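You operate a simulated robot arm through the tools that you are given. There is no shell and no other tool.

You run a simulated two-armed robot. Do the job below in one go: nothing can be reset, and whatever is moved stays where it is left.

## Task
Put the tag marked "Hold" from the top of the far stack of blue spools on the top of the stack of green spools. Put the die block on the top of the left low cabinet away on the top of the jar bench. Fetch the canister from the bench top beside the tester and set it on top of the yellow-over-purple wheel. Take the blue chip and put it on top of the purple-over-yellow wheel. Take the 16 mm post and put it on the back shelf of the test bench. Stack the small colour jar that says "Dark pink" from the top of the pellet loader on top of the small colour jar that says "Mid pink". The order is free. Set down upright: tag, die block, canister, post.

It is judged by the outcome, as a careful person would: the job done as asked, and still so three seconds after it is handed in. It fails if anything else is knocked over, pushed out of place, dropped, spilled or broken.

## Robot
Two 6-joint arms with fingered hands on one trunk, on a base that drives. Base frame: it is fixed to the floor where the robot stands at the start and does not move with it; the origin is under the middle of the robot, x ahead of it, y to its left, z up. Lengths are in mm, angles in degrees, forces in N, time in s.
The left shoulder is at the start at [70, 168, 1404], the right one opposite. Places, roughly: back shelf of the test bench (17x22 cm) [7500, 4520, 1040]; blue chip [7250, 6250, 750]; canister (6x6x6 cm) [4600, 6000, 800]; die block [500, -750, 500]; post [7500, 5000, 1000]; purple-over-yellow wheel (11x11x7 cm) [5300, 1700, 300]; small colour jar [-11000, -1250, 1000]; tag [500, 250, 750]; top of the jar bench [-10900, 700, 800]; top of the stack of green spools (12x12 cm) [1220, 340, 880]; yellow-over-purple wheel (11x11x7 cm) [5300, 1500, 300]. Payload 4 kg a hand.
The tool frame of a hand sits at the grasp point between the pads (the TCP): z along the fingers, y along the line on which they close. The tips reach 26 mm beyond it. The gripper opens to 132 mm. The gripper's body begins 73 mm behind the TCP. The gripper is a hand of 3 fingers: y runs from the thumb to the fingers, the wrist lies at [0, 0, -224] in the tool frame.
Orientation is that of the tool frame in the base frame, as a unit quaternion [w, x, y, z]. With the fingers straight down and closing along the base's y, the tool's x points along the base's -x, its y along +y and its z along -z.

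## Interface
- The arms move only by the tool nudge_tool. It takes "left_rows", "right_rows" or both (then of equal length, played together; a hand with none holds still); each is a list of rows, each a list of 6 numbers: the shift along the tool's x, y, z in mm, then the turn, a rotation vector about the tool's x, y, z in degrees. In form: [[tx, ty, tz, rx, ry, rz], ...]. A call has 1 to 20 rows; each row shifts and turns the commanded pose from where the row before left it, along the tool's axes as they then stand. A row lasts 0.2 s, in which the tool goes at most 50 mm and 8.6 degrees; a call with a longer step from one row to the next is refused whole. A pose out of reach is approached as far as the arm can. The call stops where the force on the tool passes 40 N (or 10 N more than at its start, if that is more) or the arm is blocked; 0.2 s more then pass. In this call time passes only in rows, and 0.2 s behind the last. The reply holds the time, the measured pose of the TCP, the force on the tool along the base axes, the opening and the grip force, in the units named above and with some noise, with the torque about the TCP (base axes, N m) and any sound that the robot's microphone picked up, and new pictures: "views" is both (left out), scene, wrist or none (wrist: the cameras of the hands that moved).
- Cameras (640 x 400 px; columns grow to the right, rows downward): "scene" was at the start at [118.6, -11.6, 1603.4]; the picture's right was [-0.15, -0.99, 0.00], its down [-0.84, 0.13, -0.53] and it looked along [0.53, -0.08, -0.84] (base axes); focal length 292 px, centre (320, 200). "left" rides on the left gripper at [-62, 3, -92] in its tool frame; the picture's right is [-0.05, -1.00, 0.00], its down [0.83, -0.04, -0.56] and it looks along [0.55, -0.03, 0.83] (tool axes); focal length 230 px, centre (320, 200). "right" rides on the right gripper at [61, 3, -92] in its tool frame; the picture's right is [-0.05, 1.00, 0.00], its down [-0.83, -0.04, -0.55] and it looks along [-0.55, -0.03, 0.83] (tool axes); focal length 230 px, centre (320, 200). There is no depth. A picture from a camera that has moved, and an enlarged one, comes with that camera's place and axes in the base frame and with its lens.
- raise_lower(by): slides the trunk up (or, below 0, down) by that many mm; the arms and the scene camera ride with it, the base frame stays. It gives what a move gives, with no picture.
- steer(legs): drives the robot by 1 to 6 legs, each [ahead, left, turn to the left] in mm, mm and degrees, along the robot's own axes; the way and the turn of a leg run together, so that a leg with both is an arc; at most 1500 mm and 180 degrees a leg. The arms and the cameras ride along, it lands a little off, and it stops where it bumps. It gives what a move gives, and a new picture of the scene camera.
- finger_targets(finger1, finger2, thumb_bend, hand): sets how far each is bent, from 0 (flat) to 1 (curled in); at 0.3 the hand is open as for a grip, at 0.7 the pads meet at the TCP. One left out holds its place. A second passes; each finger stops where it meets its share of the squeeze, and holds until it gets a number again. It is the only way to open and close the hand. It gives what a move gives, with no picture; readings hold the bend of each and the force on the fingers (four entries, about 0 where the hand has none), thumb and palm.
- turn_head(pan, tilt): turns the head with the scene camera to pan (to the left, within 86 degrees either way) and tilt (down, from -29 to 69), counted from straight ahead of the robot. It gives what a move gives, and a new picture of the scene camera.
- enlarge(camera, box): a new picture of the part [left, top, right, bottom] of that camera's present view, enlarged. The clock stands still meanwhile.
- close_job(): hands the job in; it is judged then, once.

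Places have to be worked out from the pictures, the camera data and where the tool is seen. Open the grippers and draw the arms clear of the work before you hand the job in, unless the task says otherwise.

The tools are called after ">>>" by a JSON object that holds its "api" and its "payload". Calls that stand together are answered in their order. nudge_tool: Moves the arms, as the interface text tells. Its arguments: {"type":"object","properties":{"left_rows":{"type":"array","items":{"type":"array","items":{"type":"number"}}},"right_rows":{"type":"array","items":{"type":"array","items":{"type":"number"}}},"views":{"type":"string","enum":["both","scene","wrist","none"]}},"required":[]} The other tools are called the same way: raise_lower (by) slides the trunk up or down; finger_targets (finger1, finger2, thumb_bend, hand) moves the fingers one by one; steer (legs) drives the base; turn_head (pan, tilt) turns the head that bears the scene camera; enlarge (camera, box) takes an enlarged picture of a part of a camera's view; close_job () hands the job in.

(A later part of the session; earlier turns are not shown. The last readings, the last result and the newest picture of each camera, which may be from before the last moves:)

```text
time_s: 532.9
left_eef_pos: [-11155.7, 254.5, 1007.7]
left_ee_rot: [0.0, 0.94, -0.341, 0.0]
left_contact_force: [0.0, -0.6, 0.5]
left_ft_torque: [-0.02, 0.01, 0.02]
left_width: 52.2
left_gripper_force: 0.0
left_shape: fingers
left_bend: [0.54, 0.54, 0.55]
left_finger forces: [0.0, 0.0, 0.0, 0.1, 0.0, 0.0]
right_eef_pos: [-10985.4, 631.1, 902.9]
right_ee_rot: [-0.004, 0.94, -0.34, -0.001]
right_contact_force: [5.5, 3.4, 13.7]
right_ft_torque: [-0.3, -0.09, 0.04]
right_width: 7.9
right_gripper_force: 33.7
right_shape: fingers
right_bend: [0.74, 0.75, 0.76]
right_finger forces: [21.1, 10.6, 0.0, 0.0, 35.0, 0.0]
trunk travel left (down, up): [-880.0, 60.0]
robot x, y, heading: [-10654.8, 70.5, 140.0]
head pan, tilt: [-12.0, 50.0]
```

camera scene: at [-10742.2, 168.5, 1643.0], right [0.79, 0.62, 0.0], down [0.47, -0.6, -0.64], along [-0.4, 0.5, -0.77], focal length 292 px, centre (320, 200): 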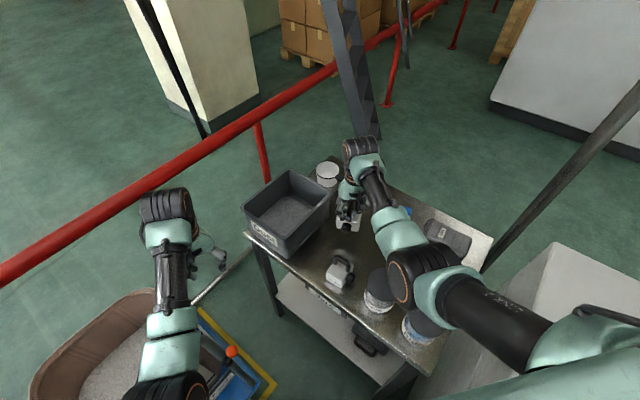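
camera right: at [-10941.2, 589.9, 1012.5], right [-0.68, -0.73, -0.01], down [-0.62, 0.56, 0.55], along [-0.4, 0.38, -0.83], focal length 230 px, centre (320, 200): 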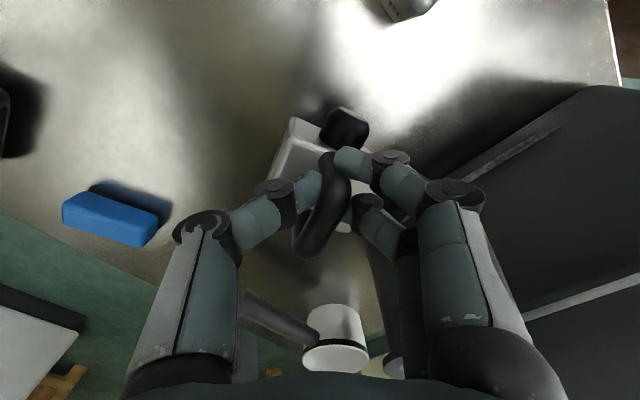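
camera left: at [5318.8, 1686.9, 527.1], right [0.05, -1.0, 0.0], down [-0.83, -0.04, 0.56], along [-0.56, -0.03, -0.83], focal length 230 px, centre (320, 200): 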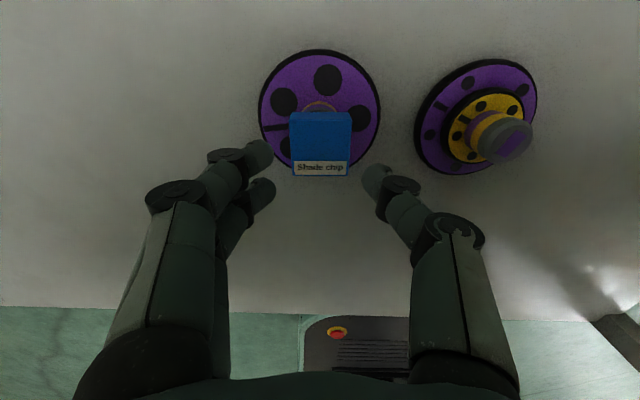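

The block's lower edge touches at z≈906 and the weight is now on the bench. I look at its tilt.

>>> {"api": "enlarge", "payload": {"camera": "scene", "box": [330, 200, 385, 245]}}

>>> {"api": "enlarge", "payload": {"camera": "right", "box": [220, 80, 420, 280]}}

```text
8.89 times, centred on (358, 222) of scene
camera zoom: at [-10737.7, 164.9, 1643.7], right [0.79, 0.62, 0.0], down [0.47, -0.6, -0.64], along [-0.4, 0.51, -0.76], focal length 2592 px, centre (-13, 0)
```

zoom: 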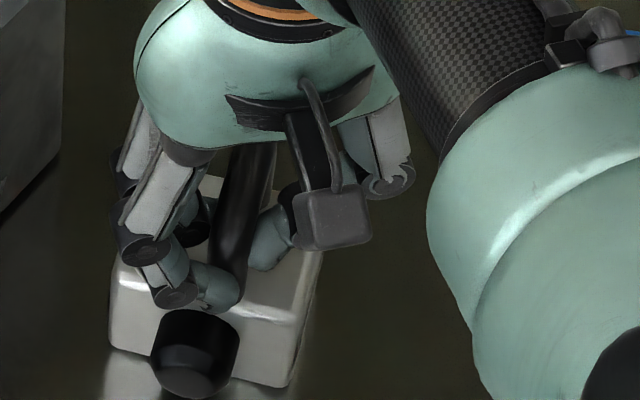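

```text
2.00 times, centred on (320, 180) of right
camera zoom: at [-10939.3, 589.3, 994.9], right [-0.68, -0.73, -0.01], down [-0.61, 0.56, 0.56], along [-0.41, 0.38, -0.83], focal length 460 px, centre (320, 240)
```

zoom: 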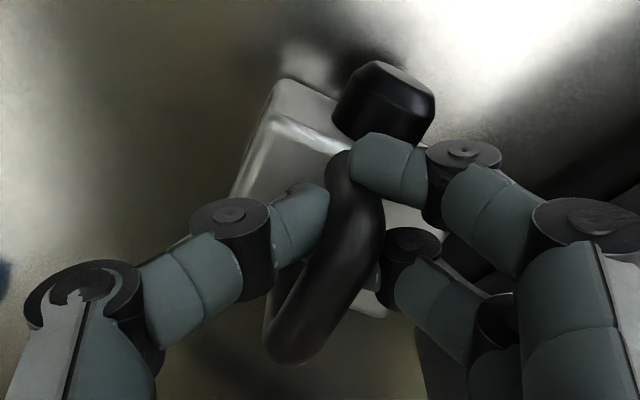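

The contact forces indicate the block's left edge touches first (a slight roll). I press 2 mm further to let it level, watching the force.

>>> {"api": "nudge_tool", "payload": {"right_rows": [[0, 0, 2, 0, 0, 0]], "views": "none"}}

>>> {"api": "finger_targets", "payload": {"hand": "right", "finger1": 0.78, "finger2": 0.78, "thumb_bend": 0.78}}

>>> {"api": "enlarge", "payload": {"camera": "scene", "box": [330, 200, 385, 245]}}

```text
time_s: 533.3
left_eef_pos: [-11157.5, 253.8, 1008.0]
left_ee_rot: [0.001, 0.94, -0.341, -0.002]
left_contact_force: [-0.5, 0.3, 0.6]
left_ft_torque: [0.03, -0.03, -0.02]
left_width: 52.0
left_gripper_force: 0.1
left_shape: fingers
left_bend: [0.54, 0.54, 0.55]
left_finger forces: [0.0, 0.0, 0.0, 0.1, 0.0, 0.1]
right_eef_pos: [-10984.9, 632.1, 900.9]
right_ee_rot: [-0.003, 0.941, -0.339, 0.0]
right_contact_force: [7.7, 4.4, 21.0]
right_ft_torque: [-0.35, -0.1, 0.1]
right_width: 7.6
right_gripper_force: 30.7
right_shape: fingers
right_bend: [0.74, 0.76, 0.78]
right_finger forces: [24.1, 0.0, 0.0, 0.1, 37.8, 0.0]
trunk travel left (down, up): [-880.0, 60.0]
robot x, y, heading: [-10652.3, 76.0, 140.1]
head pan, tilt: [-12.0, 50.0]
```

```text
time_s: 534.3
left_eef_pos: [-11157.2, 255.1, 1007.1]
left_ee_rot: [0.001, 0.94, -0.341, 0.0]
left_contact_force: [-0.1, 0.0, -0.4]
left_ft_torque: [-0.01, -0.01, 0.0]
left_width: 52.2
left_gripper_force: 0.1
left_shape: fingers
left_bend: [0.54, 0.54, 0.55]
left_finger forces: [0.0, 0.0, 0.0, 0.1, 0.0, 0.0]
right_eef_pos: [-10985.9, 630.0, 899.3]
right_ee_rot: [-0.002, 0.94, -0.34, 0.0]
right_contact_force: [0.5, 4.9, 19.5]
right_ft_torque: [-0.13, -0.01, -0.05]
right_width: 7.3
right_gripper_force: 25.1
right_shape: fingers
right_bend: [0.75, 0.77, 0.76]
right_finger forces: [14.9, 14.9, 0.1, 0.0, 20.3, 0.0]
trunk travel left (down, up): [-880.0, 60.0]
robot x, y, heading: [-10653.1, 74.5, 140.1]
head pan, tilt: [-12.0, 50.0]
```

```text
8.89 times, centred on (358, 222) of scene
camera zoom: at [-10738.7, 164.3, 1643.4], right [0.79, 0.62, 0.0], down [0.47, -0.6, -0.64], along [-0.4, 0.51, -0.76], focal length 2592 px, centre (-13, 0)
```

zoom: 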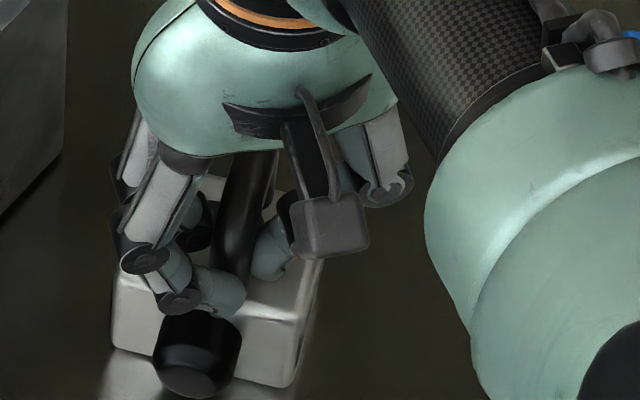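

The block stands nearly level on the bench. I release it gradually.

>>> {"api": "finger_targets", "payload": {"hand": "right", "finger1": 0.7, "finger2": 0.7, "thumb_bend": 0.7}}

>>> {"api": "finger_targets", "payload": {"hand": "right", "finger1": 0.62, "finger2": 0.62, "thumb_bend": 0.62}}

>>> {"api": "enlarge", "payload": {"camera": "scene", "box": [330, 200, 385, 245]}}

>>> {"api": "enlarge", "payload": {"camera": "right", "box": [160, 60, 480, 280]}}

```text
time_s: 535.3
left_eef_pos: [-11159.3, 254.8, 1006.6]
left_ee_rot: [0.001, 0.94, -0.342, 0.0]
left_contact_force: [-0.3, 0.1, 0.4]
left_ft_torque: [0.01, -0.02, 0.03]
left_width: 52.0
left_gripper_force: 0.0
left_shape: fingers
left_bend: [0.54, 0.54, 0.55]
left_finger forces: [0.0, 0.0, 0.1, 0.0, 0.0, 0.1]
right_eef_pos: [-10987.8, 630.0, 899.6]
right_ee_rot: [-0.003, 0.941, -0.34, 0.001]
right_contact_force: [-6.3, 2.4, 16.1]
right_ft_torque: [-0.14, 0.09, -0.03]
right_width: 9.6
right_gripper_force: 15.0
right_shape: fingers
right_bend: [0.7, 0.73, 0.7]
right_finger forces: [11.7, 17.3, 0.1, 0.0, 2.0, 0.1]
trunk travel left (down, up): [-880.0, 60.0]
robot x, y, heading: [-10651.4, 74.5, 139.9]
head pan, tilt: [-12.0, 50.0]
```

```text
time_s: 536.3
left_eef_pos: [-11158.4, 255.0, 1005.9]
left_ee_rot: [0.0, 0.94, -0.341, -0.001]
left_contact_force: [1.0, 0.5, 0.7]
left_ft_torque: [-0.01, 0.0, 0.01]
left_width: 52.1
left_gripper_force: 0.0
left_shape: fingers
left_bend: [0.54, 0.54, 0.55]
left_finger forces: [0.0, 0.0, 0.0, 0.1, 0.0, 0.0]
right_eef_pos: [-10986.1, 631.1, 899.1]
right_ee_rot: [-0.003, 0.941, -0.339, 0.001]
right_contact_force: [-3.5, 2.5, 16.0]
right_ft_torque: [0.21, 0.03, 0.02]
right_width: 21.7
right_gripper_force: 8.2
right_shape: fingers
right_bend: [0.62, 0.67, 0.65]
right_finger forces: [0.0, 5.0, 0.0, 0.0, 11.8, 0.0]
trunk travel left (down, up): [-880.0, 60.0]
robot x, y, heading: [-10654.1, 72.9, 140.1]
head pan, tilt: [-12.0, 50.0]
```

```text
8.89 times, centred on (358, 222) of scene
camera zoom: at [-10739.9, 164.5, 1643.3], right [0.79, 0.62, 0.0], down [0.47, -0.6, -0.64], along [-0.4, 0.51, -0.77], focal length 2592 px, centre (-13, 0)
```

zoom: 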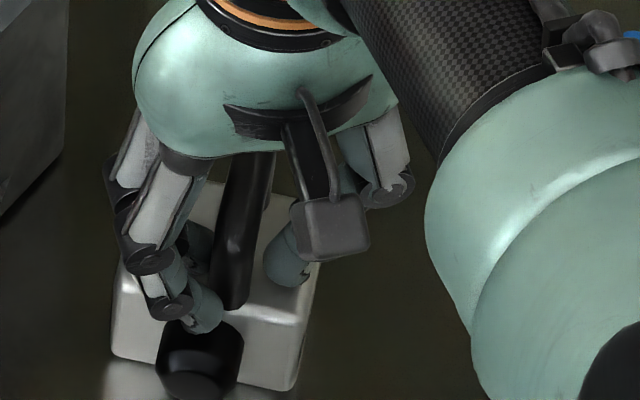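

```text
1.82 times, centred on (320, 170) of right
camera zoom: at [-10940.3, 587.8, 991.2], right [-0.68, -0.74, -0.01], down [-0.61, 0.56, 0.56], along [-0.4, 0.38, -0.83], focal length 418 px, centre (320, 254)
```

zoom: 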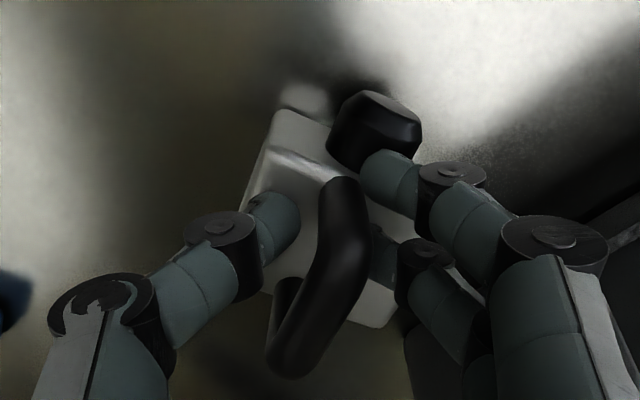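

The fingertips press on the block's top as they open, so I raise the hand a few millimetres at a time while opening.

>>> {"api": "nudge_tool", "payload": {"right_rows": [[0, 0, -5, 0, 0, 0]], "views": "none"}}

>>> {"api": "finger_targets", "payload": {"hand": "right", "finger1": 0.58, "finger2": 0.58, "thumb_bend": 0.58}}

>>> {"api": "enlarge", "payload": {"camera": "right", "box": [160, 60, 480, 280]}}

```text
time_s: 536.7
left_eef_pos: [-11158.7, 255.7, 1005.9]
left_ee_rot: [0.0, 0.94, -0.342, 0.001]
left_contact_force: [0.9, -0.1, 0.3]
left_ft_torque: [0.01, -0.04, -0.03]
left_width: 52.0
left_gripper_force: 0.0
left_shape: fingers
left_bend: [0.54, 0.54, 0.55]
left_finger forces: [0.0, 0.0, 0.0, 0.0, 0.1, 0.0]
right_eef_pos: [-10986.2, 628.5, 900.7]
right_ee_rot: [-0.001, 0.941, -0.34, 0.005]
right_contact_force: [-0.2, -0.8, 4.9]
right_ft_torque: [0.02, -0.03, 0.0]
right_width: 25.7
right_gripper_force: 2.0
right_shape: fingers
right_bend: [0.62, 0.64, 0.63]
right_finger forces: [0.0, 1.8, 0.0, 0.0, 2.6, 0.1]
trunk travel left (down, up): [-880.0, 60.0]
robot x, y, heading: [-10652.3, 73.1, 140.2]
head pan, tilt: [-12.0, 50.0]
```

```text
time_s: 537.7
left_eef_pos: [-11159.8, 255.9, 1006.5]
left_ee_rot: [0.001, 0.94, -0.341, 0.001]
left_contact_force: [-0.4, 0.0, -0.2]
left_ft_torque: [0.0, 0.02, -0.01]
left_width: 52.0
left_gripper_force: 0.0
left_shape: fingers
left_bend: [0.54, 0.54, 0.55]
left_finger forces: [0.2, 0.1, 0.1, 0.1, 0.0, 0.0]
right_eef_pos: [-10985.9, 631.5, 902.3]
right_ee_rot: [-0.002, 0.941, -0.339, 0.003]
right_contact_force: [1.1, -0.3, 2.9]
right_ft_torque: [-0.01, 0.02, 0.01]
right_width: 43.7
right_gripper_force: 0.8
right_shape: fingers
right_bend: [0.57, 0.58, 0.57]
right_finger forces: [0.0, 1.1, 0.1, 0.0, 0.0, 0.1]
trunk travel left (down, up): [-880.0, 60.0]
robot x, y, heading: [-10654.4, 75.5, 139.9]
head pan, tilt: [-12.0, 50.0]
```

```text
1.82 times, centred on (320, 170) of right
camera zoom: at [-10940.5, 588.5, 994.9], right [-0.68, -0.74, -0.01], down [-0.61, 0.56, 0.55], along [-0.4, 0.38, -0.83], focal length 418 px, centre (320, 254)
```

zoom: 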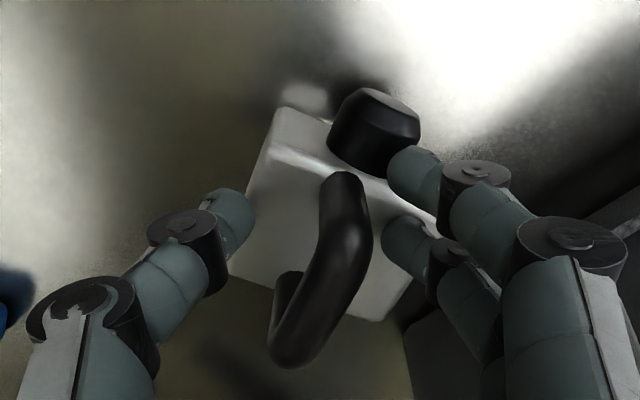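

The block stands free. I lift the hand straight up and check it.

>>> {"api": "nudge_tool", "payload": {"right_rows": [[0, 0, -15, 0, 0, 0], [0, 0, -25, 0, 0, 0], [0, 0, -35, 0, 0, 0]], "views": "both"}}

>>> {"api": "enlarge", "payload": {"camera": "scene", "box": [290, 170, 420, 270]}}

```text
time_s: 538.5
left_eef_pos: [-11159.4, 256.0, 1004.9]
left_ee_rot: [0.0, 0.94, -0.342, 0.001]
left_contact_force: [0.3, 0.2, -0.2]
left_ft_torque: [0.03, 0.01, 0.02]
left_width: 52.2
left_gripper_force: 0.0
left_shape: fingers
left_bend: [0.54, 0.54, 0.55]
left_finger forces: [0.1, 0.0, 0.0, 0.0, 0.0, 0.0]
right_eef_pos: [-10987.1, 631.5, 978.2]
right_ee_rot: [-0.001, 0.941, -0.339, 0.003]
right_contact_force: [0.1, 0.1, -0.7]
right_ft_torque: [0.0, -0.02, -0.05]
right_width: 44.1
right_gripper_force: 0.0
right_shape: fingers
right_bend: [0.57, 0.57, 0.57]
right_finger forces: [0.0, 0.1, 0.0, 0.1, 0.0, 0.0]
trunk travel left (down, up): [-880.0, 60.0]
robot x, y, heading: [-10654.5, 77.6, 140.1]
head pan, tilt: [-12.0, 50.0]
camera scene: at [-10740.8, 166.2, 1643.1], right [0.79, 0.62, 0.0], down [0.47, -0.6, -0.64], along [-0.4, 0.51, -0.77], focal length 292 px, centre (320, 200)
camera right: at [-10941.2, 588.9, 1069.8], right [-0.68, -0.74, -0.01], down [-0.62, 0.56, 0.55], along [-0.4, 0.38, -0.83], focal length 230 px, centre (320, 200)
```

scene: 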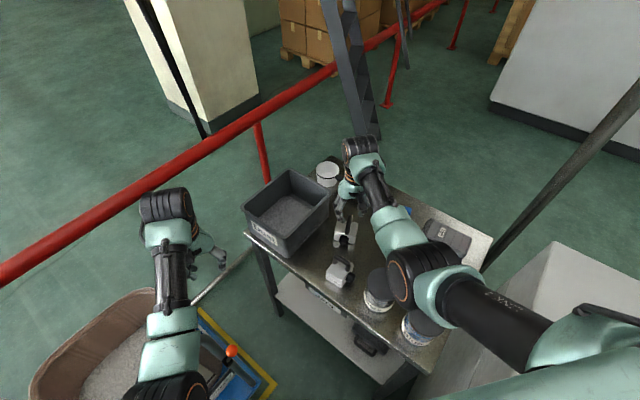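
right: 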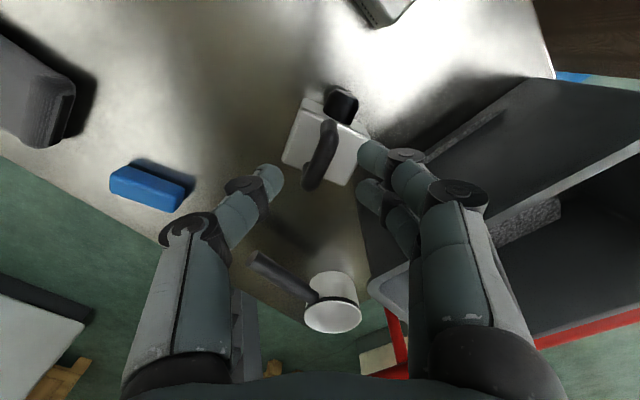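

```text
4.00 times, centred on (355, 220) of scene
camera zoom: at [-10740.8, 166.2, 1643.1], right [0.79, 0.62, 0.0], down [0.47, -0.6, -0.64], along [-0.4, 0.51, -0.77], focal length 1166 px, centre (180, 120)
```

zoom: 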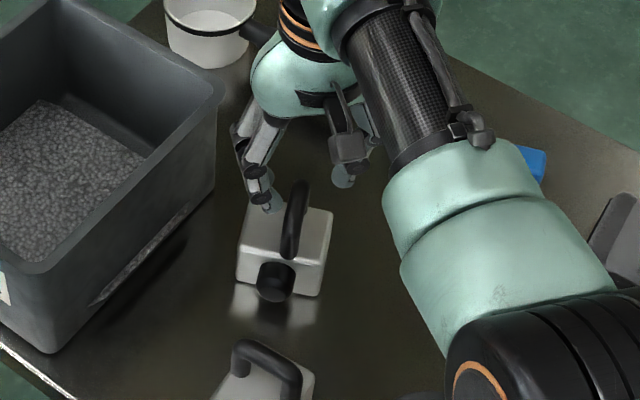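

The die block stands upright and flat on the jar bench. I raise up, back out the way I came, and turn toward the pellet loader with the jars.

>>> {"api": "raise_lower", "payload": {"by": 60}}

>>> {"api": "steer", "payload": {"legs": [[-157, 84, 0], [-300, 150, 0]]}}

>>> {"api": "nudge_tool", "payload": {"left_rows": [[35, 0, 30, 0, 0, 0], [35, 0, 30, 0, 0, 0]], "right_rows": [[40, 0, 10, 0, 0, 0], [40, 0, 10, 0, 0, 0]], "views": "none"}}

>>> {"api": "steer", "payload": {"legs": [[0, 0, 90], [0, 0, 40]]}}

>>> {"api": "turn_head", "payload": {"pan": -20, "tilt": 40}}

```text
time_s: 539.5
left_eef_pos: [-11160.5, 256.7, 1065.2]
left_ee_rot: [0.001, 0.94, -0.341, 0.001]
left_contact_force: [0.3, -0.2, -0.3]
left_ft_torque: [0.01, -0.02, 0.01]
left_width: 52.5
left_gripper_force: 0.0
left_shape: fingers
left_bend: [0.54, 0.54, 0.55]
left_finger forces: [0.1, 0.1, 0.0, 0.0, 0.0, 0.1]
right_eef_pos: [-10987.6, 631.0, 1037.3]
right_ee_rot: [-0.002, 0.94, -0.34, 0.002]
right_contact_force: [-0.6, 0.0, 0.1]
right_ft_torque: [-0.01, -0.02, 0.01]
right_width: 44.1
right_gripper_force: 0.0
right_shape: fingers
right_bend: [0.57, 0.57, 0.57]
right_finger forces: [0.0, 0.1, 0.0, 0.0, 0.0, 0.0]
trunk travel left (down, up): [-940.0, 0.0]
robot x, y, heading: [-10656.6, 76.8, 140.2]
head pan, tilt: [-12.0, 50.0]
```

```text
time_s: 542.8
left_eef_pos: [-10959.5, -216.1, 1064.9]
left_ee_rot: [0.002, 0.941, -0.339, 0.001]
left_contact_force: [-0.5, -0.6, 0.0]
left_ft_torque: [-0.02, -0.01, 0.0]
left_width: 52.3
left_gripper_force: 0.1
left_shape: fingers
left_bend: [0.54, 0.54, 0.55]
left_finger forces: [0.0, 0.0, 0.0, 0.0, 0.0, 0.1]
right_eef_pos: [-10788.5, 158.7, 1036.1]
right_ee_rot: [-0.002, 0.941, -0.337, 0.004]
right_contact_force: [0.5, 0.1, 0.1]
right_ft_torque: [-0.03, 0.02, -0.01]
right_width: 44.0
right_gripper_force: 0.0
right_shape: fingers
right_bend: [0.57, 0.57, 0.57]
right_finger forces: [0.0, 0.0, 0.0, 0.1, 0.0, 0.0]
trunk travel left (down, up): [-940.0, 0.0]
robot x, y, heading: [-10452.9, -395.6, 140.2]
head pan, tilt: [-12.0, 50.0]
camera scene: at [-10541.0, -302.8, 1702.8], right [0.78, 0.62, 0.0], down [0.48, -0.6, -0.64], along [-0.4, 0.5, -0.77], focal length 292 px, centre (320, 200)
```

scene: 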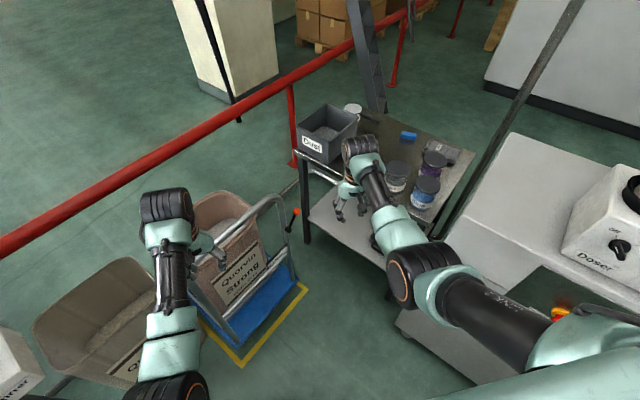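

```text
time_s: 543.4
left_eef_pos: [-10903.0, -264.7, 1009.1]
left_ee_rot: [0.0, 0.941, -0.339, -0.001]
left_contact_force: [-0.4, 0.8, 0.4]
left_ft_torque: [0.02, 0.02, -0.01]
left_width: 52.1
left_gripper_force: 0.1
left_shape: fingers
left_bend: [0.54, 0.54, 0.55]
left_finger forces: [0.0, 0.0, 0.1, 0.0, 0.0, 0.0]
right_eef_pos: [-10722.9, 105.8, 1018.5]
right_ee_rot: [-0.003, 0.941, -0.338, 0.001]
right_contact_force: [-0.3, -0.1, -0.3]
right_ft_torque: [-0.01, -0.01, 0.01]
right_width: 44.1
right_gripper_force: 0.0
right_shape: fingers
right_bend: [0.57, 0.57, 0.57]
right_finger forces: [0.0, 0.1, 0.0, 0.0, 0.0, 0.0]
trunk travel left (down, up): [-940.0, 0.0]
robot x, y, heading: [-10453.0, -398.9, 140.3]
head pan, tilt: [-12.0, 50.0]
```

```text
time_s: 548.1
left_eef_pos: [-10588.1, -856.2, 1011.6]
left_ee_rot: [-0.004, 0.9, 0.435, -0.018]
left_contact_force: [-16.8, -2.8, -5.8]
left_ft_torque: [0.18, -0.21, -0.46]
left_width: 52.4
left_gripper_force: 8.4
left_shape: fingers
left_bend: [0.54, 0.55, 0.55]
left_finger forces: [0.0, 17.3, 0.1, 0.0, 0.1, 0.0]
right_eef_pos: [-10952.9, -686.9, 1015.6]
right_ee_rot: [-0.003, 0.897, 0.442, 0.001]
right_contact_force: [-0.3, -0.6, 0.3]
right_ft_torque: [-0.02, -0.02, -0.03]
right_width: 44.1
right_gripper_force: 0.2
right_shape: fingers
right_bend: [0.57, 0.57, 0.57]
right_finger forces: [0.0, 0.0, 0.0, 0.0, 0.0, 0.0]
trunk travel left (down, up): [-940.0, 0.0]
robot x, y, heading: [-10456.0, -396.3, -127.6]
head pan, tilt: [-12.0, 50.0]
stopped in leg 2: the force on the tool passed its limit at 48 N (the readings are from after the stop); the commanded pose is now the measured one
camera scene: at [-10548.2, -488.5, 1702.8], right [-0.65, 0.76, 0.0], down [0.59, 0.49, -0.64], along [-0.49, -0.41, -0.77], focal length 292 px, centre (320, 200)
```

scene: 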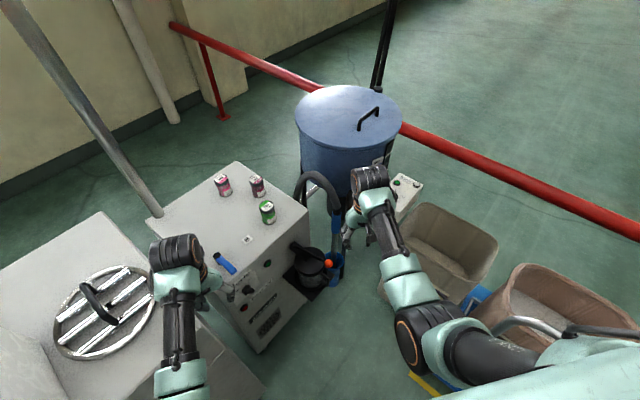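

```text
time_s: 548.8
left_eef_pos: [-10586.5, -857.5, 1011.9]
left_ee_rot: [-0.002, 0.899, 0.438, -0.015]
left_contact_force: [-21.6, -2.6, 0.4]
left_ft_torque: [0.05, -0.53, -0.45]
left_width: 52.3
left_gripper_force: 11.1
left_shape: fingers
left_bend: [0.54, 0.55, 0.55]
left_finger forces: [0.0, 20.9, 0.1, 0.0, 0.0, 0.1]
right_eef_pos: [-10953.3, -687.6, 1014.2]
right_ee_rot: [-0.003, 0.897, 0.441, 0.002]
right_contact_force: [0.0, -0.1, -0.2]
right_ft_torque: [-0.03, 0.01, 0.0]
right_width: 44.2
right_gripper_force: 0.1
right_shape: fingers
right_bend: [0.57, 0.57, 0.57]
right_finger forces: [0.0, 0.1, 0.0, 0.0, 0.0, 0.0]
trunk travel left (down, up): [-940.0, 0.0]
robot x, y, heading: [-10453.9, -395.1, -127.8]
head pan, tilt: [-20.0, 40.0]
camera scene: at [-10563.3, -484.7, 1716.8], right [-0.53, 0.85, 0.0], down [0.55, 0.34, -0.76], along [-0.64, -0.41, -0.65], focal length 292 px, centre (320, 200)
```

scene: 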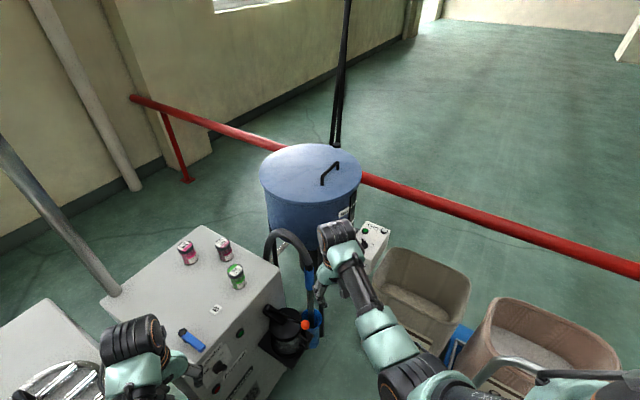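

The left hand touched the machine's higher box while turning; I turn back right away.

>>> {"api": "steer", "payload": {"legs": [[0, 0, -14]]}}

>>> {"api": "turn_head", "payload": {"pan": 30, "tilt": 35}}

```text
time_s: 550.1
left_eef_pos: [-10690.6, -811.8, 1011.4]
left_ee_rot: [-0.004, 0.946, 0.324, -0.013]
left_contact_force: [-0.5, -0.3, -0.5]
left_ft_torque: [0.0, -0.01, 0.0]
left_width: 52.2
left_gripper_force: 0.1
left_shape: fingers
left_bend: [0.54, 0.54, 0.55]
left_finger forces: [0.0, 0.0, 0.0, 0.0, 0.1, 0.1]
right_eef_pos: [-11004.4, -557.2, 1016.2]
right_ee_rot: [-0.003, 0.945, 0.328, 0.0]
right_contact_force: [-1.5, -0.5, -1.0]
right_ft_torque: [-0.02, -0.02, -0.01]
right_width: 44.2
right_gripper_force: 0.1
right_shape: fingers
right_bend: [0.57, 0.57, 0.57]
right_finger forces: [0.1, 0.1, 0.1, 0.0, 0.1, 0.0]
trunk travel left (down, up): [-940.0, 0.0]
robot x, y, heading: [-10450.9, -396.1, -142.1]
head pan, tilt: [-20.0, 40.0]
camera scene: at [-10574.4, -457.2, 1717.2], right [-0.31, 0.95, 0.0], down [0.61, 0.2, -0.77], along [-0.73, -0.24, -0.64], focal length 292 px, centre (320, 200)
```

scene: 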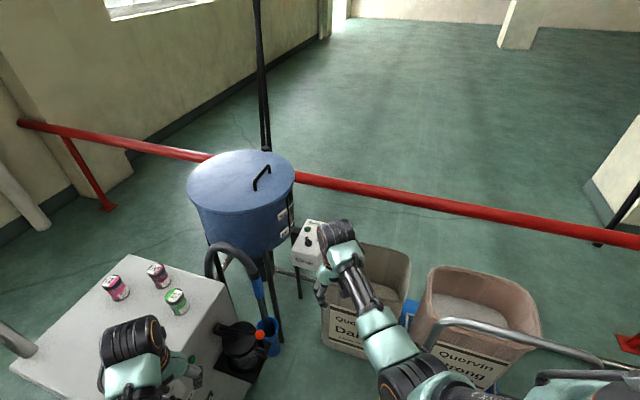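

```text
time_s: 551.3
left_eef_pos: [-10689.7, -810.8, 1011.3]
left_ee_rot: [-0.004, 0.946, 0.324, -0.015]
left_contact_force: [-0.5, 0.0, 1.8]
left_ft_torque: [-0.01, 0.01, 0.01]
left_width: 52.3
left_gripper_force: 0.1
left_shape: fingers
left_bend: [0.54, 0.54, 0.55]
left_finger forces: [0.0, 0.0, 0.0, 0.0, 0.1, 0.0]
right_eef_pos: [-11004.5, -557.8, 1016.3]
right_ee_rot: [-0.003, 0.945, 0.328, 0.001]
right_contact_force: [0.6, 0.3, 0.0]
right_ft_torque: [0.0, 0.01, -0.02]
right_width: 43.8
right_gripper_force: 0.1
right_shape: fingers
right_bend: [0.57, 0.57, 0.57]
right_finger forces: [0.1, 0.1, 0.1, 0.0, 0.1, 0.0]
trunk travel left (down, up): [-940.0, 0.0]
robot x, y, heading: [-10457.0, -394.3, -141.7]
head pan, tilt: [30.0, 35.0]
camera scene: at [-10526.2, -511.8, 1724.8], right [-0.93, 0.37, 0.0], down [0.21, 0.53, -0.82], along [-0.31, -0.76, -0.57], focal length 292 px, centre (320, 200)
```

scene: 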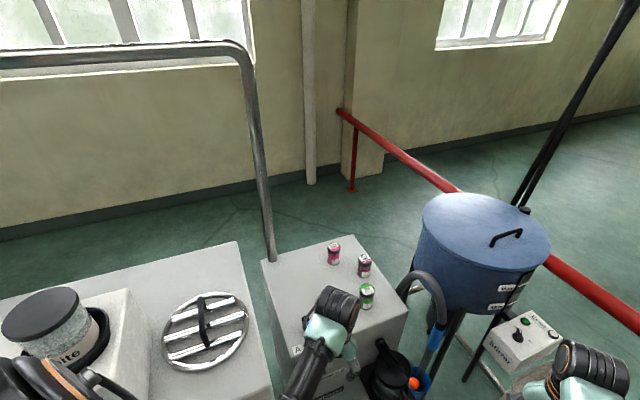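

I now know the loader: jars at about green [-10921,-1038], dark pink [-10987,-1168], mid pink [-10901,-1271], standing on z≈821. I extend and raise both hands well above everything before turning toward it.

>>> {"api": "nudge_tool", "payload": {"left_rows": [[-28, 3, -10, -1, 1.5, 0], [-28, 3, -20, 0, 0, 0], [-28, 3, -30, 0, 0, 0], [-28, 3, -30, 0, 0, 0], [-27, 3, -32, 0, 0, 0], [-27, 3, -32, 0, 0, 0]], "right_rows": [[-13, 1, -10, 0, 0, 0], [-13, 1, -20, 0, 0, 0], [-13, 1, -30, 0, 0, 0], [-12, 1, -30, 0, 0, 0], [-12, 1, -30, 0, 0, 0], [-12, 0, -29, 0, 0, 0]], "views": "scene"}}

```text
time_s: 552.7
left_eef_pos: [-10812.1, -928.5, 1164.3]
left_ee_rot: [-0.001, 0.946, 0.323, 0.002]
left_contact_force: [-0.5, -0.3, -0.2]
left_ft_torque: [0.02, 0.0, 0.0]
left_width: 52.3
left_gripper_force: 0.0
left_shape: fingers
left_bend: [0.54, 0.54, 0.55]
left_finger forces: [0.0, 0.0, 0.0, 0.0, 0.1, 0.0]
right_eef_pos: [-11062.4, -609.5, 1163.9]
right_ee_rot: [-0.004, 0.945, 0.328, 0.001]
right_contact_force: [-0.2, -0.7, -0.5]
right_ft_torque: [-0.04, 0.04, -0.03]
right_width: 44.1
right_gripper_force: 0.1
right_shape: fingers
right_bend: [0.57, 0.57, 0.57]
right_finger forces: [0.1, 0.1, 0.0, 0.0, 0.1, 0.0]
trunk travel left (down, up): [-940.0, 0.0]
robot x, y, heading: [-10452.3, -394.4, -141.8]
head pan, tilt: [30.0, 35.0]
camera scene: at [-10527.3, -512.5, 1724.6], right [-0.93, 0.37, 0.0], down [0.21, 0.53, -0.82], along [-0.3, -0.76, -0.57], focal length 292 px, centre (320, 200)
```

scene: 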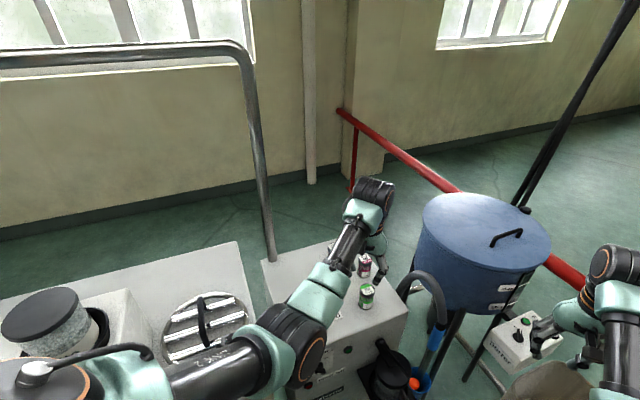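

Both hands are at z 1164, above all obstacles here. I move and turn together in three small arcs to face the loader squarely.

>>> {"api": "steer", "payload": {"legs": [[113, -48, 17.3], [93, -80, 17.3]]}}

>>> {"api": "steer", "payload": {"legs": [[50, -103, 17.3]]}}

>>> {"api": "turn_head", "payload": {"pan": -15, "tilt": 45}}

```text
time_s: 555.0
left_eef_pos: [-10670.0, -1136.3, 1165.8]
left_ee_rot: [0.0, 0.807, 0.591, 0.002]
left_contact_force: [0.2, -0.2, 0.9]
left_ft_torque: [-0.05, -0.02, 0.01]
left_width: 52.4
left_gripper_force: 0.0
left_shape: fingers
left_bend: [0.54, 0.54, 0.55]
left_finger forces: [0.1, 0.1, 0.0, 0.1, 0.0, 0.0]
right_eef_pos: [-11056.9, -1016.3, 1165.0]
right_ee_rot: [-0.002, 0.804, 0.595, -0.002]
right_contact_force: [0.5, -0.4, -1.0]
right_ft_torque: [0.03, 0.02, 0.01]
right_width: 44.1
right_gripper_force: 0.1
right_shape: fingers
right_bend: [0.57, 0.57, 0.57]
right_finger forces: [0.0, 0.0, 0.0, 0.0, 0.1, 0.0]
trunk travel left (down, up): [-940.0, 0.0]
robot x, y, heading: [-10678.0, -495.8, -107.2]
head pan, tilt: [30.0, 35.0]
camera scene: at [-10672.6, -629.7, 1725.0], right [-0.97, -0.22, 0.0], down [-0.13, 0.56, -0.82], along [0.18, -0.8, -0.57], focal length 292 px, centre (320, 200)
```

scene: 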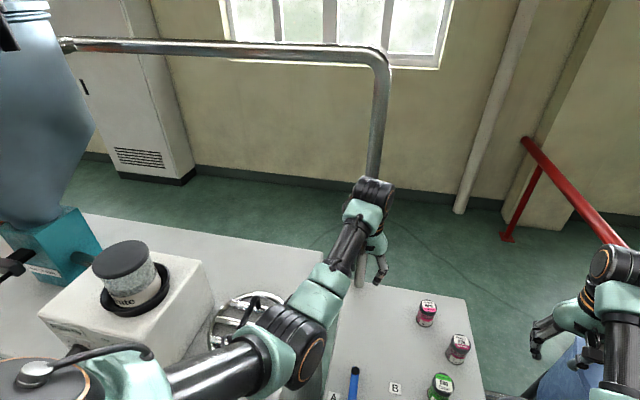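

```text
time_s: 556.4
left_eef_pos: [-10588.1, -1138.0, 1165.9]
left_ee_rot: [-0.001, 0.709, 0.705, 0.0]
left_contact_force: [0.4, -0.2, 1.0]
left_ft_torque: [0.0, -0.02, 0.0]
left_width: 52.6
left_gripper_force: 0.0
left_shape: fingers
left_bend: [0.54, 0.54, 0.55]
left_finger forces: [0.0, 0.0, 0.0, 0.0, 0.0, 0.0]
right_eef_pos: [-10992.8, -1138.6, 1164.8]
right_ee_rot: [-0.002, 0.705, 0.709, -0.003]
right_contact_force: [-0.4, 0.4, -0.7]
right_ft_torque: [-0.02, 0.01, 0.0]
right_width: 44.1
right_gripper_force: 0.0
right_shape: fingers
right_bend: [0.57, 0.57, 0.57]
right_finger forces: [0.1, 0.1, 0.0, 0.1, 0.1, 0.0]
trunk travel left (down, up): [-940.0, 0.0]
robot x, y, heading: [-10782.3, -533.0, -89.9]
head pan, tilt: [30.0, 35.0]
camera scene: at [-10741.0, -655.8, 1725.0], right [-0.87, -0.5, 0.0], down [-0.29, 0.5, -0.82], along [0.41, -0.71, -0.57], focal length 292 px, centre (320, 200)
```

scene: 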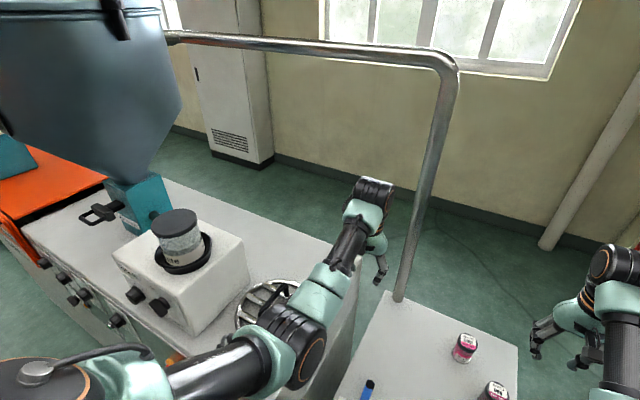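

```text
time_s: 557.5
left_eef_pos: [-10589.4, -1138.7, 1165.9]
left_ee_rot: [-0.001, 0.709, 0.705, 0.0]
left_contact_force: [1.5, -0.9, 0.4]
left_ft_torque: [0.0, 0.01, 0.0]
left_width: 52.1
left_gripper_force: 0.1
left_shape: fingers
left_bend: [0.54, 0.54, 0.55]
left_finger forces: [0.0, 0.0, 0.0, 0.0, 0.1, 0.0]
right_eef_pos: [-10993.8, -1138.5, 1164.4]
right_ee_rot: [-0.003, 0.705, 0.709, -0.002]
right_contact_force: [0.4, -0.5, 0.5]
right_ft_torque: [-0.01, 0.04, -0.01]
right_width: 43.9
right_gripper_force: 0.1
right_shape: fingers
right_bend: [0.57, 0.57, 0.57]
right_finger forces: [0.0, 0.0, 0.0, 0.0, 0.1, 0.0]
trunk travel left (down, up): [-940.0, 0.0]
robot x, y, heading: [-10784.0, -531.1, -90.0]
head pan, tilt: [-15.0, 45.0]
camera scene: at [-10807.1, -660.1, 1710.1], right [-0.97, 0.26, 0.0], down [0.18, 0.68, -0.71], along [-0.18, -0.68, -0.71], focal length 292 px, centre (320, 200)
```

scene: 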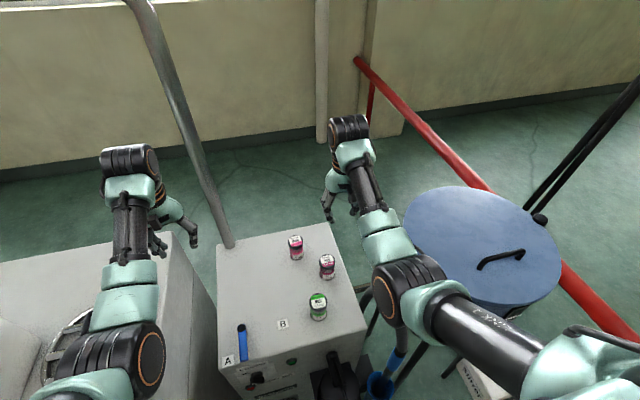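

The robot stands squarely before the loader. To reach the jars I lower the trunk 60 mm and tilt the right hand 35° forward while lowering it, keeping clear above the jars.

>>> {"api": "raise_lower", "payload": {"by": -60}}

>>> {"api": "nudge_tool", "payload": {"right_rows": [[0, 0, 20, 0, -7, 0], [2.4, 0, 19.9, 0, -7, 0], [4.8, 0, 19.4, 0, -7, 0], [7.2, 0, 18.7, 0, -7, 0], [9.4, 0, 17.7, 0, -7, 0]], "views": "both"}}

```text
time_s: 558.5
left_eef_pos: [-10590.5, -1138.8, 1105.9]
left_ee_rot: [-0.001, 0.709, 0.705, 0.002]
left_contact_force: [1.1, -0.5, -0.4]
left_ft_torque: [0.03, -0.01, 0.0]
left_width: 52.2
left_gripper_force: 0.0
left_shape: fingers
left_bend: [0.54, 0.54, 0.55]
left_finger forces: [0.0, 0.1, 0.0, 0.1, 0.0, 0.0]
right_eef_pos: [-10993.2, -1140.6, 1104.3]
right_ee_rot: [-0.002, 0.706, 0.709, -0.002]
right_contact_force: [-0.2, 0.4, -0.2]
right_ft_torque: [0.01, -0.02, -0.01]
right_width: 44.3
right_gripper_force: 0.0
right_shape: fingers
right_bend: [0.57, 0.57, 0.57]
right_finger forces: [0.0, 0.0, 0.0, 0.1, 0.1, 0.0]
trunk travel left (down, up): [-880.0, 60.0]
robot x, y, heading: [-10786.0, -533.3, -89.9]
head pan, tilt: [-15.0, 45.0]
```

```text
time_s: 559.7
left_eef_pos: [-10590.3, -1137.5, 1106.2]
left_ee_rot: [0.0, 0.709, 0.705, 0.0]
left_contact_force: [1.0, -0.4, 0.3]
left_ft_torque: [0.03, 0.02, 0.01]
left_width: 52.4
left_gripper_force: 0.0
left_shape: fingers
left_bend: [0.54, 0.54, 0.55]
left_finger forces: [0.0, 0.0, 0.1, 0.0, 0.1, 0.1]
right_eef_pos: [-10993.9, -1139.7, 1005.0]
right_ee_rot: [0.211, 0.672, 0.676, -0.215]
right_contact_force: [0.6, -0.9, -0.1]
right_ft_torque: [-0.04, 0.03, 0.02]
right_width: 43.9
right_gripper_force: 0.1
right_shape: fingers
right_bend: [0.57, 0.57, 0.57]
right_finger forces: [0.1, 0.1, 0.0, 0.1, 0.1, 0.0]
trunk travel left (down, up): [-880.0, 60.0]
robot x, y, heading: [-10788.9, -530.8, -89.9]
head pan, tilt: [-15.0, 45.0]
camera scene: at [-10807.8, -659.2, 1650.2], right [-0.97, 0.26, 0.0], down [0.18, 0.68, -0.71], along [-0.18, -0.68, -0.71], focal length 292 px, centre (320, 200)
camera right: at [-10990.4, -1036.2, 1044.7], right [1.0, -0.04, 0.02], down [-0.04, -0.36, 0.93], along [-0.03, -0.93, -0.36], focal length 230 px, centre (320, 200)
```

scene: 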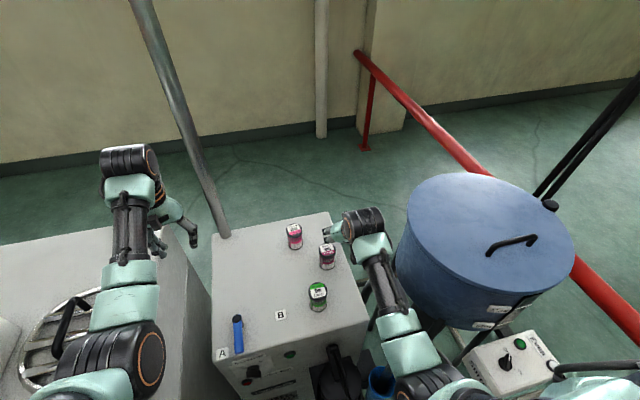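
right: 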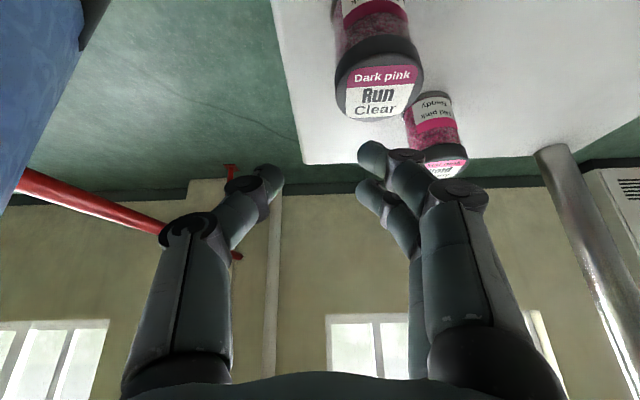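

The tilted hand works; the jar tops look to be near z 910–935. I open the hand to about 84 mm and come closer above the dark pink jar.

>>> {"api": "finger_targets", "payload": {"hand": "right", "finger1": 0.44, "finger2": 0.44, "thumb_bend": 0.44}}

>>> {"api": "nudge_tool", "payload": {"right_rows": [[4, 18.5, 8, 0, 0, 0], [4, 18.5, 8, 0, 0, 0]], "views": "both"}}

>>> {"api": "enlarge", "payload": {"camera": "scene", "box": [260, 190, 400, 290]}}

```text
time_s: 560.7
left_eef_pos: [-10589.9, -1139.4, 1104.7]
left_ee_rot: [-0.001, 0.709, 0.705, 0.001]
left_contact_force: [-0.1, 0.0, 0.1]
left_ft_torque: [-0.04, 0.0, 0.0]
left_width: 52.5
left_gripper_force: 0.1
left_shape: fingers
left_bend: [0.54, 0.54, 0.55]
left_finger forces: [0.1, 0.1, 0.1, 0.1, 0.0, 0.1]
right_eef_pos: [-10995.1, -1140.2, 1004.4]
right_ee_rot: [0.211, 0.673, 0.676, -0.213]
right_contact_force: [0.2, -0.1, -0.7]
right_ft_torque: [-0.02, 0.02, -0.03]
right_width: 87.2
right_gripper_force: 0.1
right_shape: fingers
right_bend: [0.44, 0.44, 0.44]
right_finger forces: [0.0, 0.0, 0.0, 0.1, 0.0, 0.0]
trunk travel left (down, up): [-880.0, 60.0]
robot x, y, heading: [-10784.5, -532.3, -90.1]
head pan, tilt: [-15.0, 45.0]
```

```text
time_s: 561.3
left_eef_pos: [-10588.6, -1140.3, 1104.6]
left_ee_rot: [-0.002, 0.709, 0.706, 0.0]
left_contact_force: [0.1, 0.2, -0.2]
left_ft_torque: [-0.01, 0.03, 0.02]
left_width: 52.6
left_gripper_force: 0.1
left_shape: fingers
left_bend: [0.54, 0.54, 0.55]
left_finger forces: [0.0, 0.0, 0.0, 0.0, 0.1, 0.1]
right_eef_pos: [-10956.8, -1142.1, 986.1]
right_ee_rot: [0.21, 0.672, 0.677, -0.214]
right_contact_force: [0.4, -0.5, -0.1]
right_ft_torque: [0.0, -0.03, -0.03]
right_width: 87.8
right_gripper_force: 0.0
right_shape: fingers
right_bend: [0.44, 0.44, 0.44]
right_finger forces: [0.1, 0.0, 0.0, 0.1, 0.0, 0.0]
trunk travel left (down, up): [-880.0, 60.0]
robot x, y, heading: [-10789.9, -528.5, -90.0]
head pan, tilt: [-15.0, 45.0]
camera scene: at [-10806.3, -660.6, 1650.0], right [-0.97, 0.26, 0.0], down [0.18, 0.68, -0.71], along [-0.18, -0.68, -0.71], focal length 292 px, centre (320, 200)
camera right: at [-10952.3, -1039.3, 1026.3], right [1.0, -0.04, 0.02], down [-0.03, -0.36, 0.93], along [-0.03, -0.93, -0.36], focal length 230 px, centre (320, 200)
```

scene: 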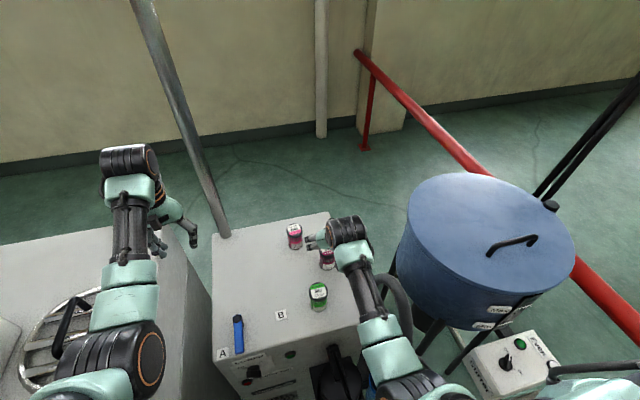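
right: 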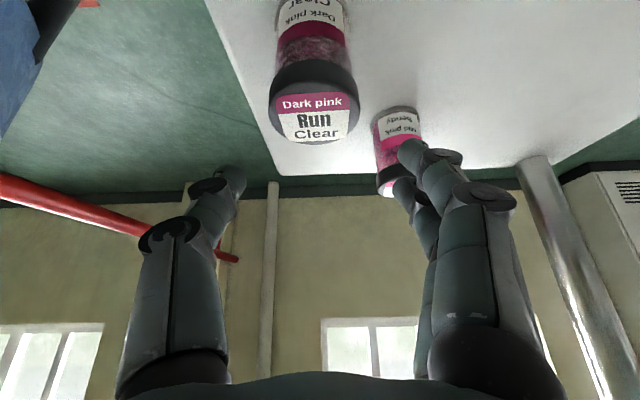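

```text
4.00 times, centred on (330, 240) of scene
camera zoom: at [-10806.3, -660.6, 1650.0], right [-0.97, 0.26, 0.0], down [0.18, 0.68, -0.71], along [-0.18, -0.68, -0.71], focal length 1166 px, centre (280, 40)
```

zoom: 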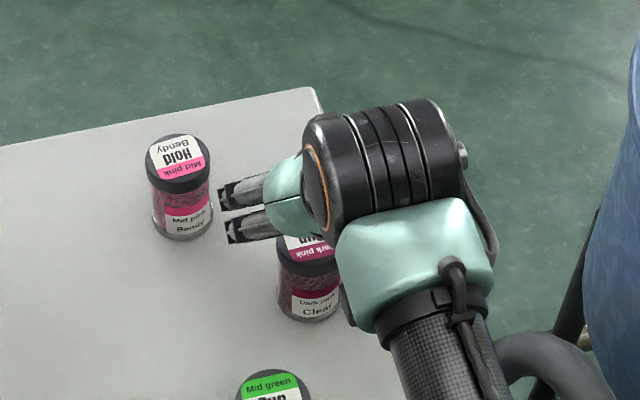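

Two wrist views agree: dark pink's cap is at about [-10957, -1146], top z≈932; mid pink at about [-10876, -1240]. The hand already straddles the dark jar from above, so I descend vertically in steps.

>>> {"api": "nudge_tool", "payload": {"right_rows": [[10.9, 0, 15.6, 0, 0, 0], [10.9, 0, 15.6, 0, 0, 0]], "views": "wrist"}}

>>> {"api": "enlarge", "payload": {"camera": "scene", "box": [280, 200, 380, 275]}}

```text
time_s: 561.9
left_eef_pos: [-10589.4, -1139.4, 1104.8]
left_ee_rot: [-0.001, 0.709, 0.705, 0.001]
left_contact_force: [0.0, -0.4, -0.2]
left_ft_torque: [-0.01, 0.02, -0.03]
left_width: 52.3
left_gripper_force: 0.1
left_shape: fingers
left_bend: [0.54, 0.54, 0.55]
left_finger forces: [0.0, 0.0, 0.1, 0.0, 0.0, 0.0]
right_eef_pos: [-10958.7, -1142.1, 947.5]
right_ee_rot: [0.21, 0.673, 0.676, -0.214]
right_contact_force: [-0.2, 0.2, -0.3]
right_ft_torque: [-0.04, 0.0, -0.01]
right_width: 87.3
right_gripper_force: 0.0
right_shape: fingers
right_bend: [0.44, 0.44, 0.44]
right_finger forces: [0.0, 0.1, 0.0, 0.1, 0.0, 0.1]
trunk travel left (down, up): [-880.0, 60.0]
robot x, y, heading: [-10783.3, -530.9, -90.1]
head pan, tilt: [-15.0, 45.0]
camera right: at [-10953.1, -1038.7, 988.1], right [1.0, -0.04, 0.02], down [-0.04, -0.36, 0.93], along [-0.03, -0.93, -0.36], focal length 230 px, centre (320, 200)
```

right: 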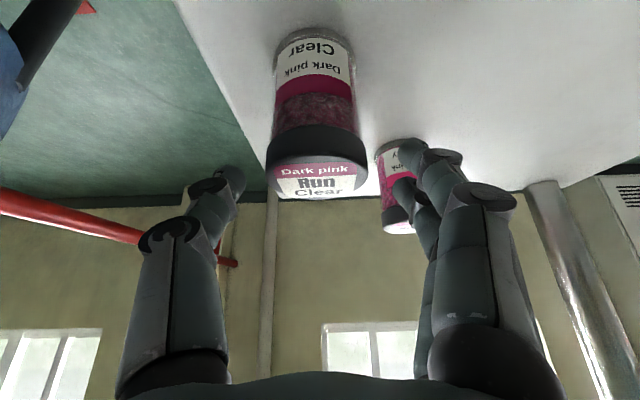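

```text
5.33 times, centred on (330, 238) of scene
camera zoom: at [-10807.3, -660.7, 1650.0], right [-0.97, 0.26, 0.0], down [0.18, 0.68, -0.71], along [-0.18, -0.68, -0.71], focal length 1555 px, centre (267, 0)
```

zoom: 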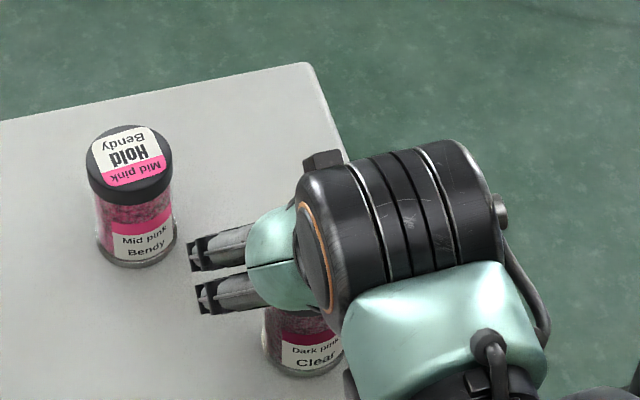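

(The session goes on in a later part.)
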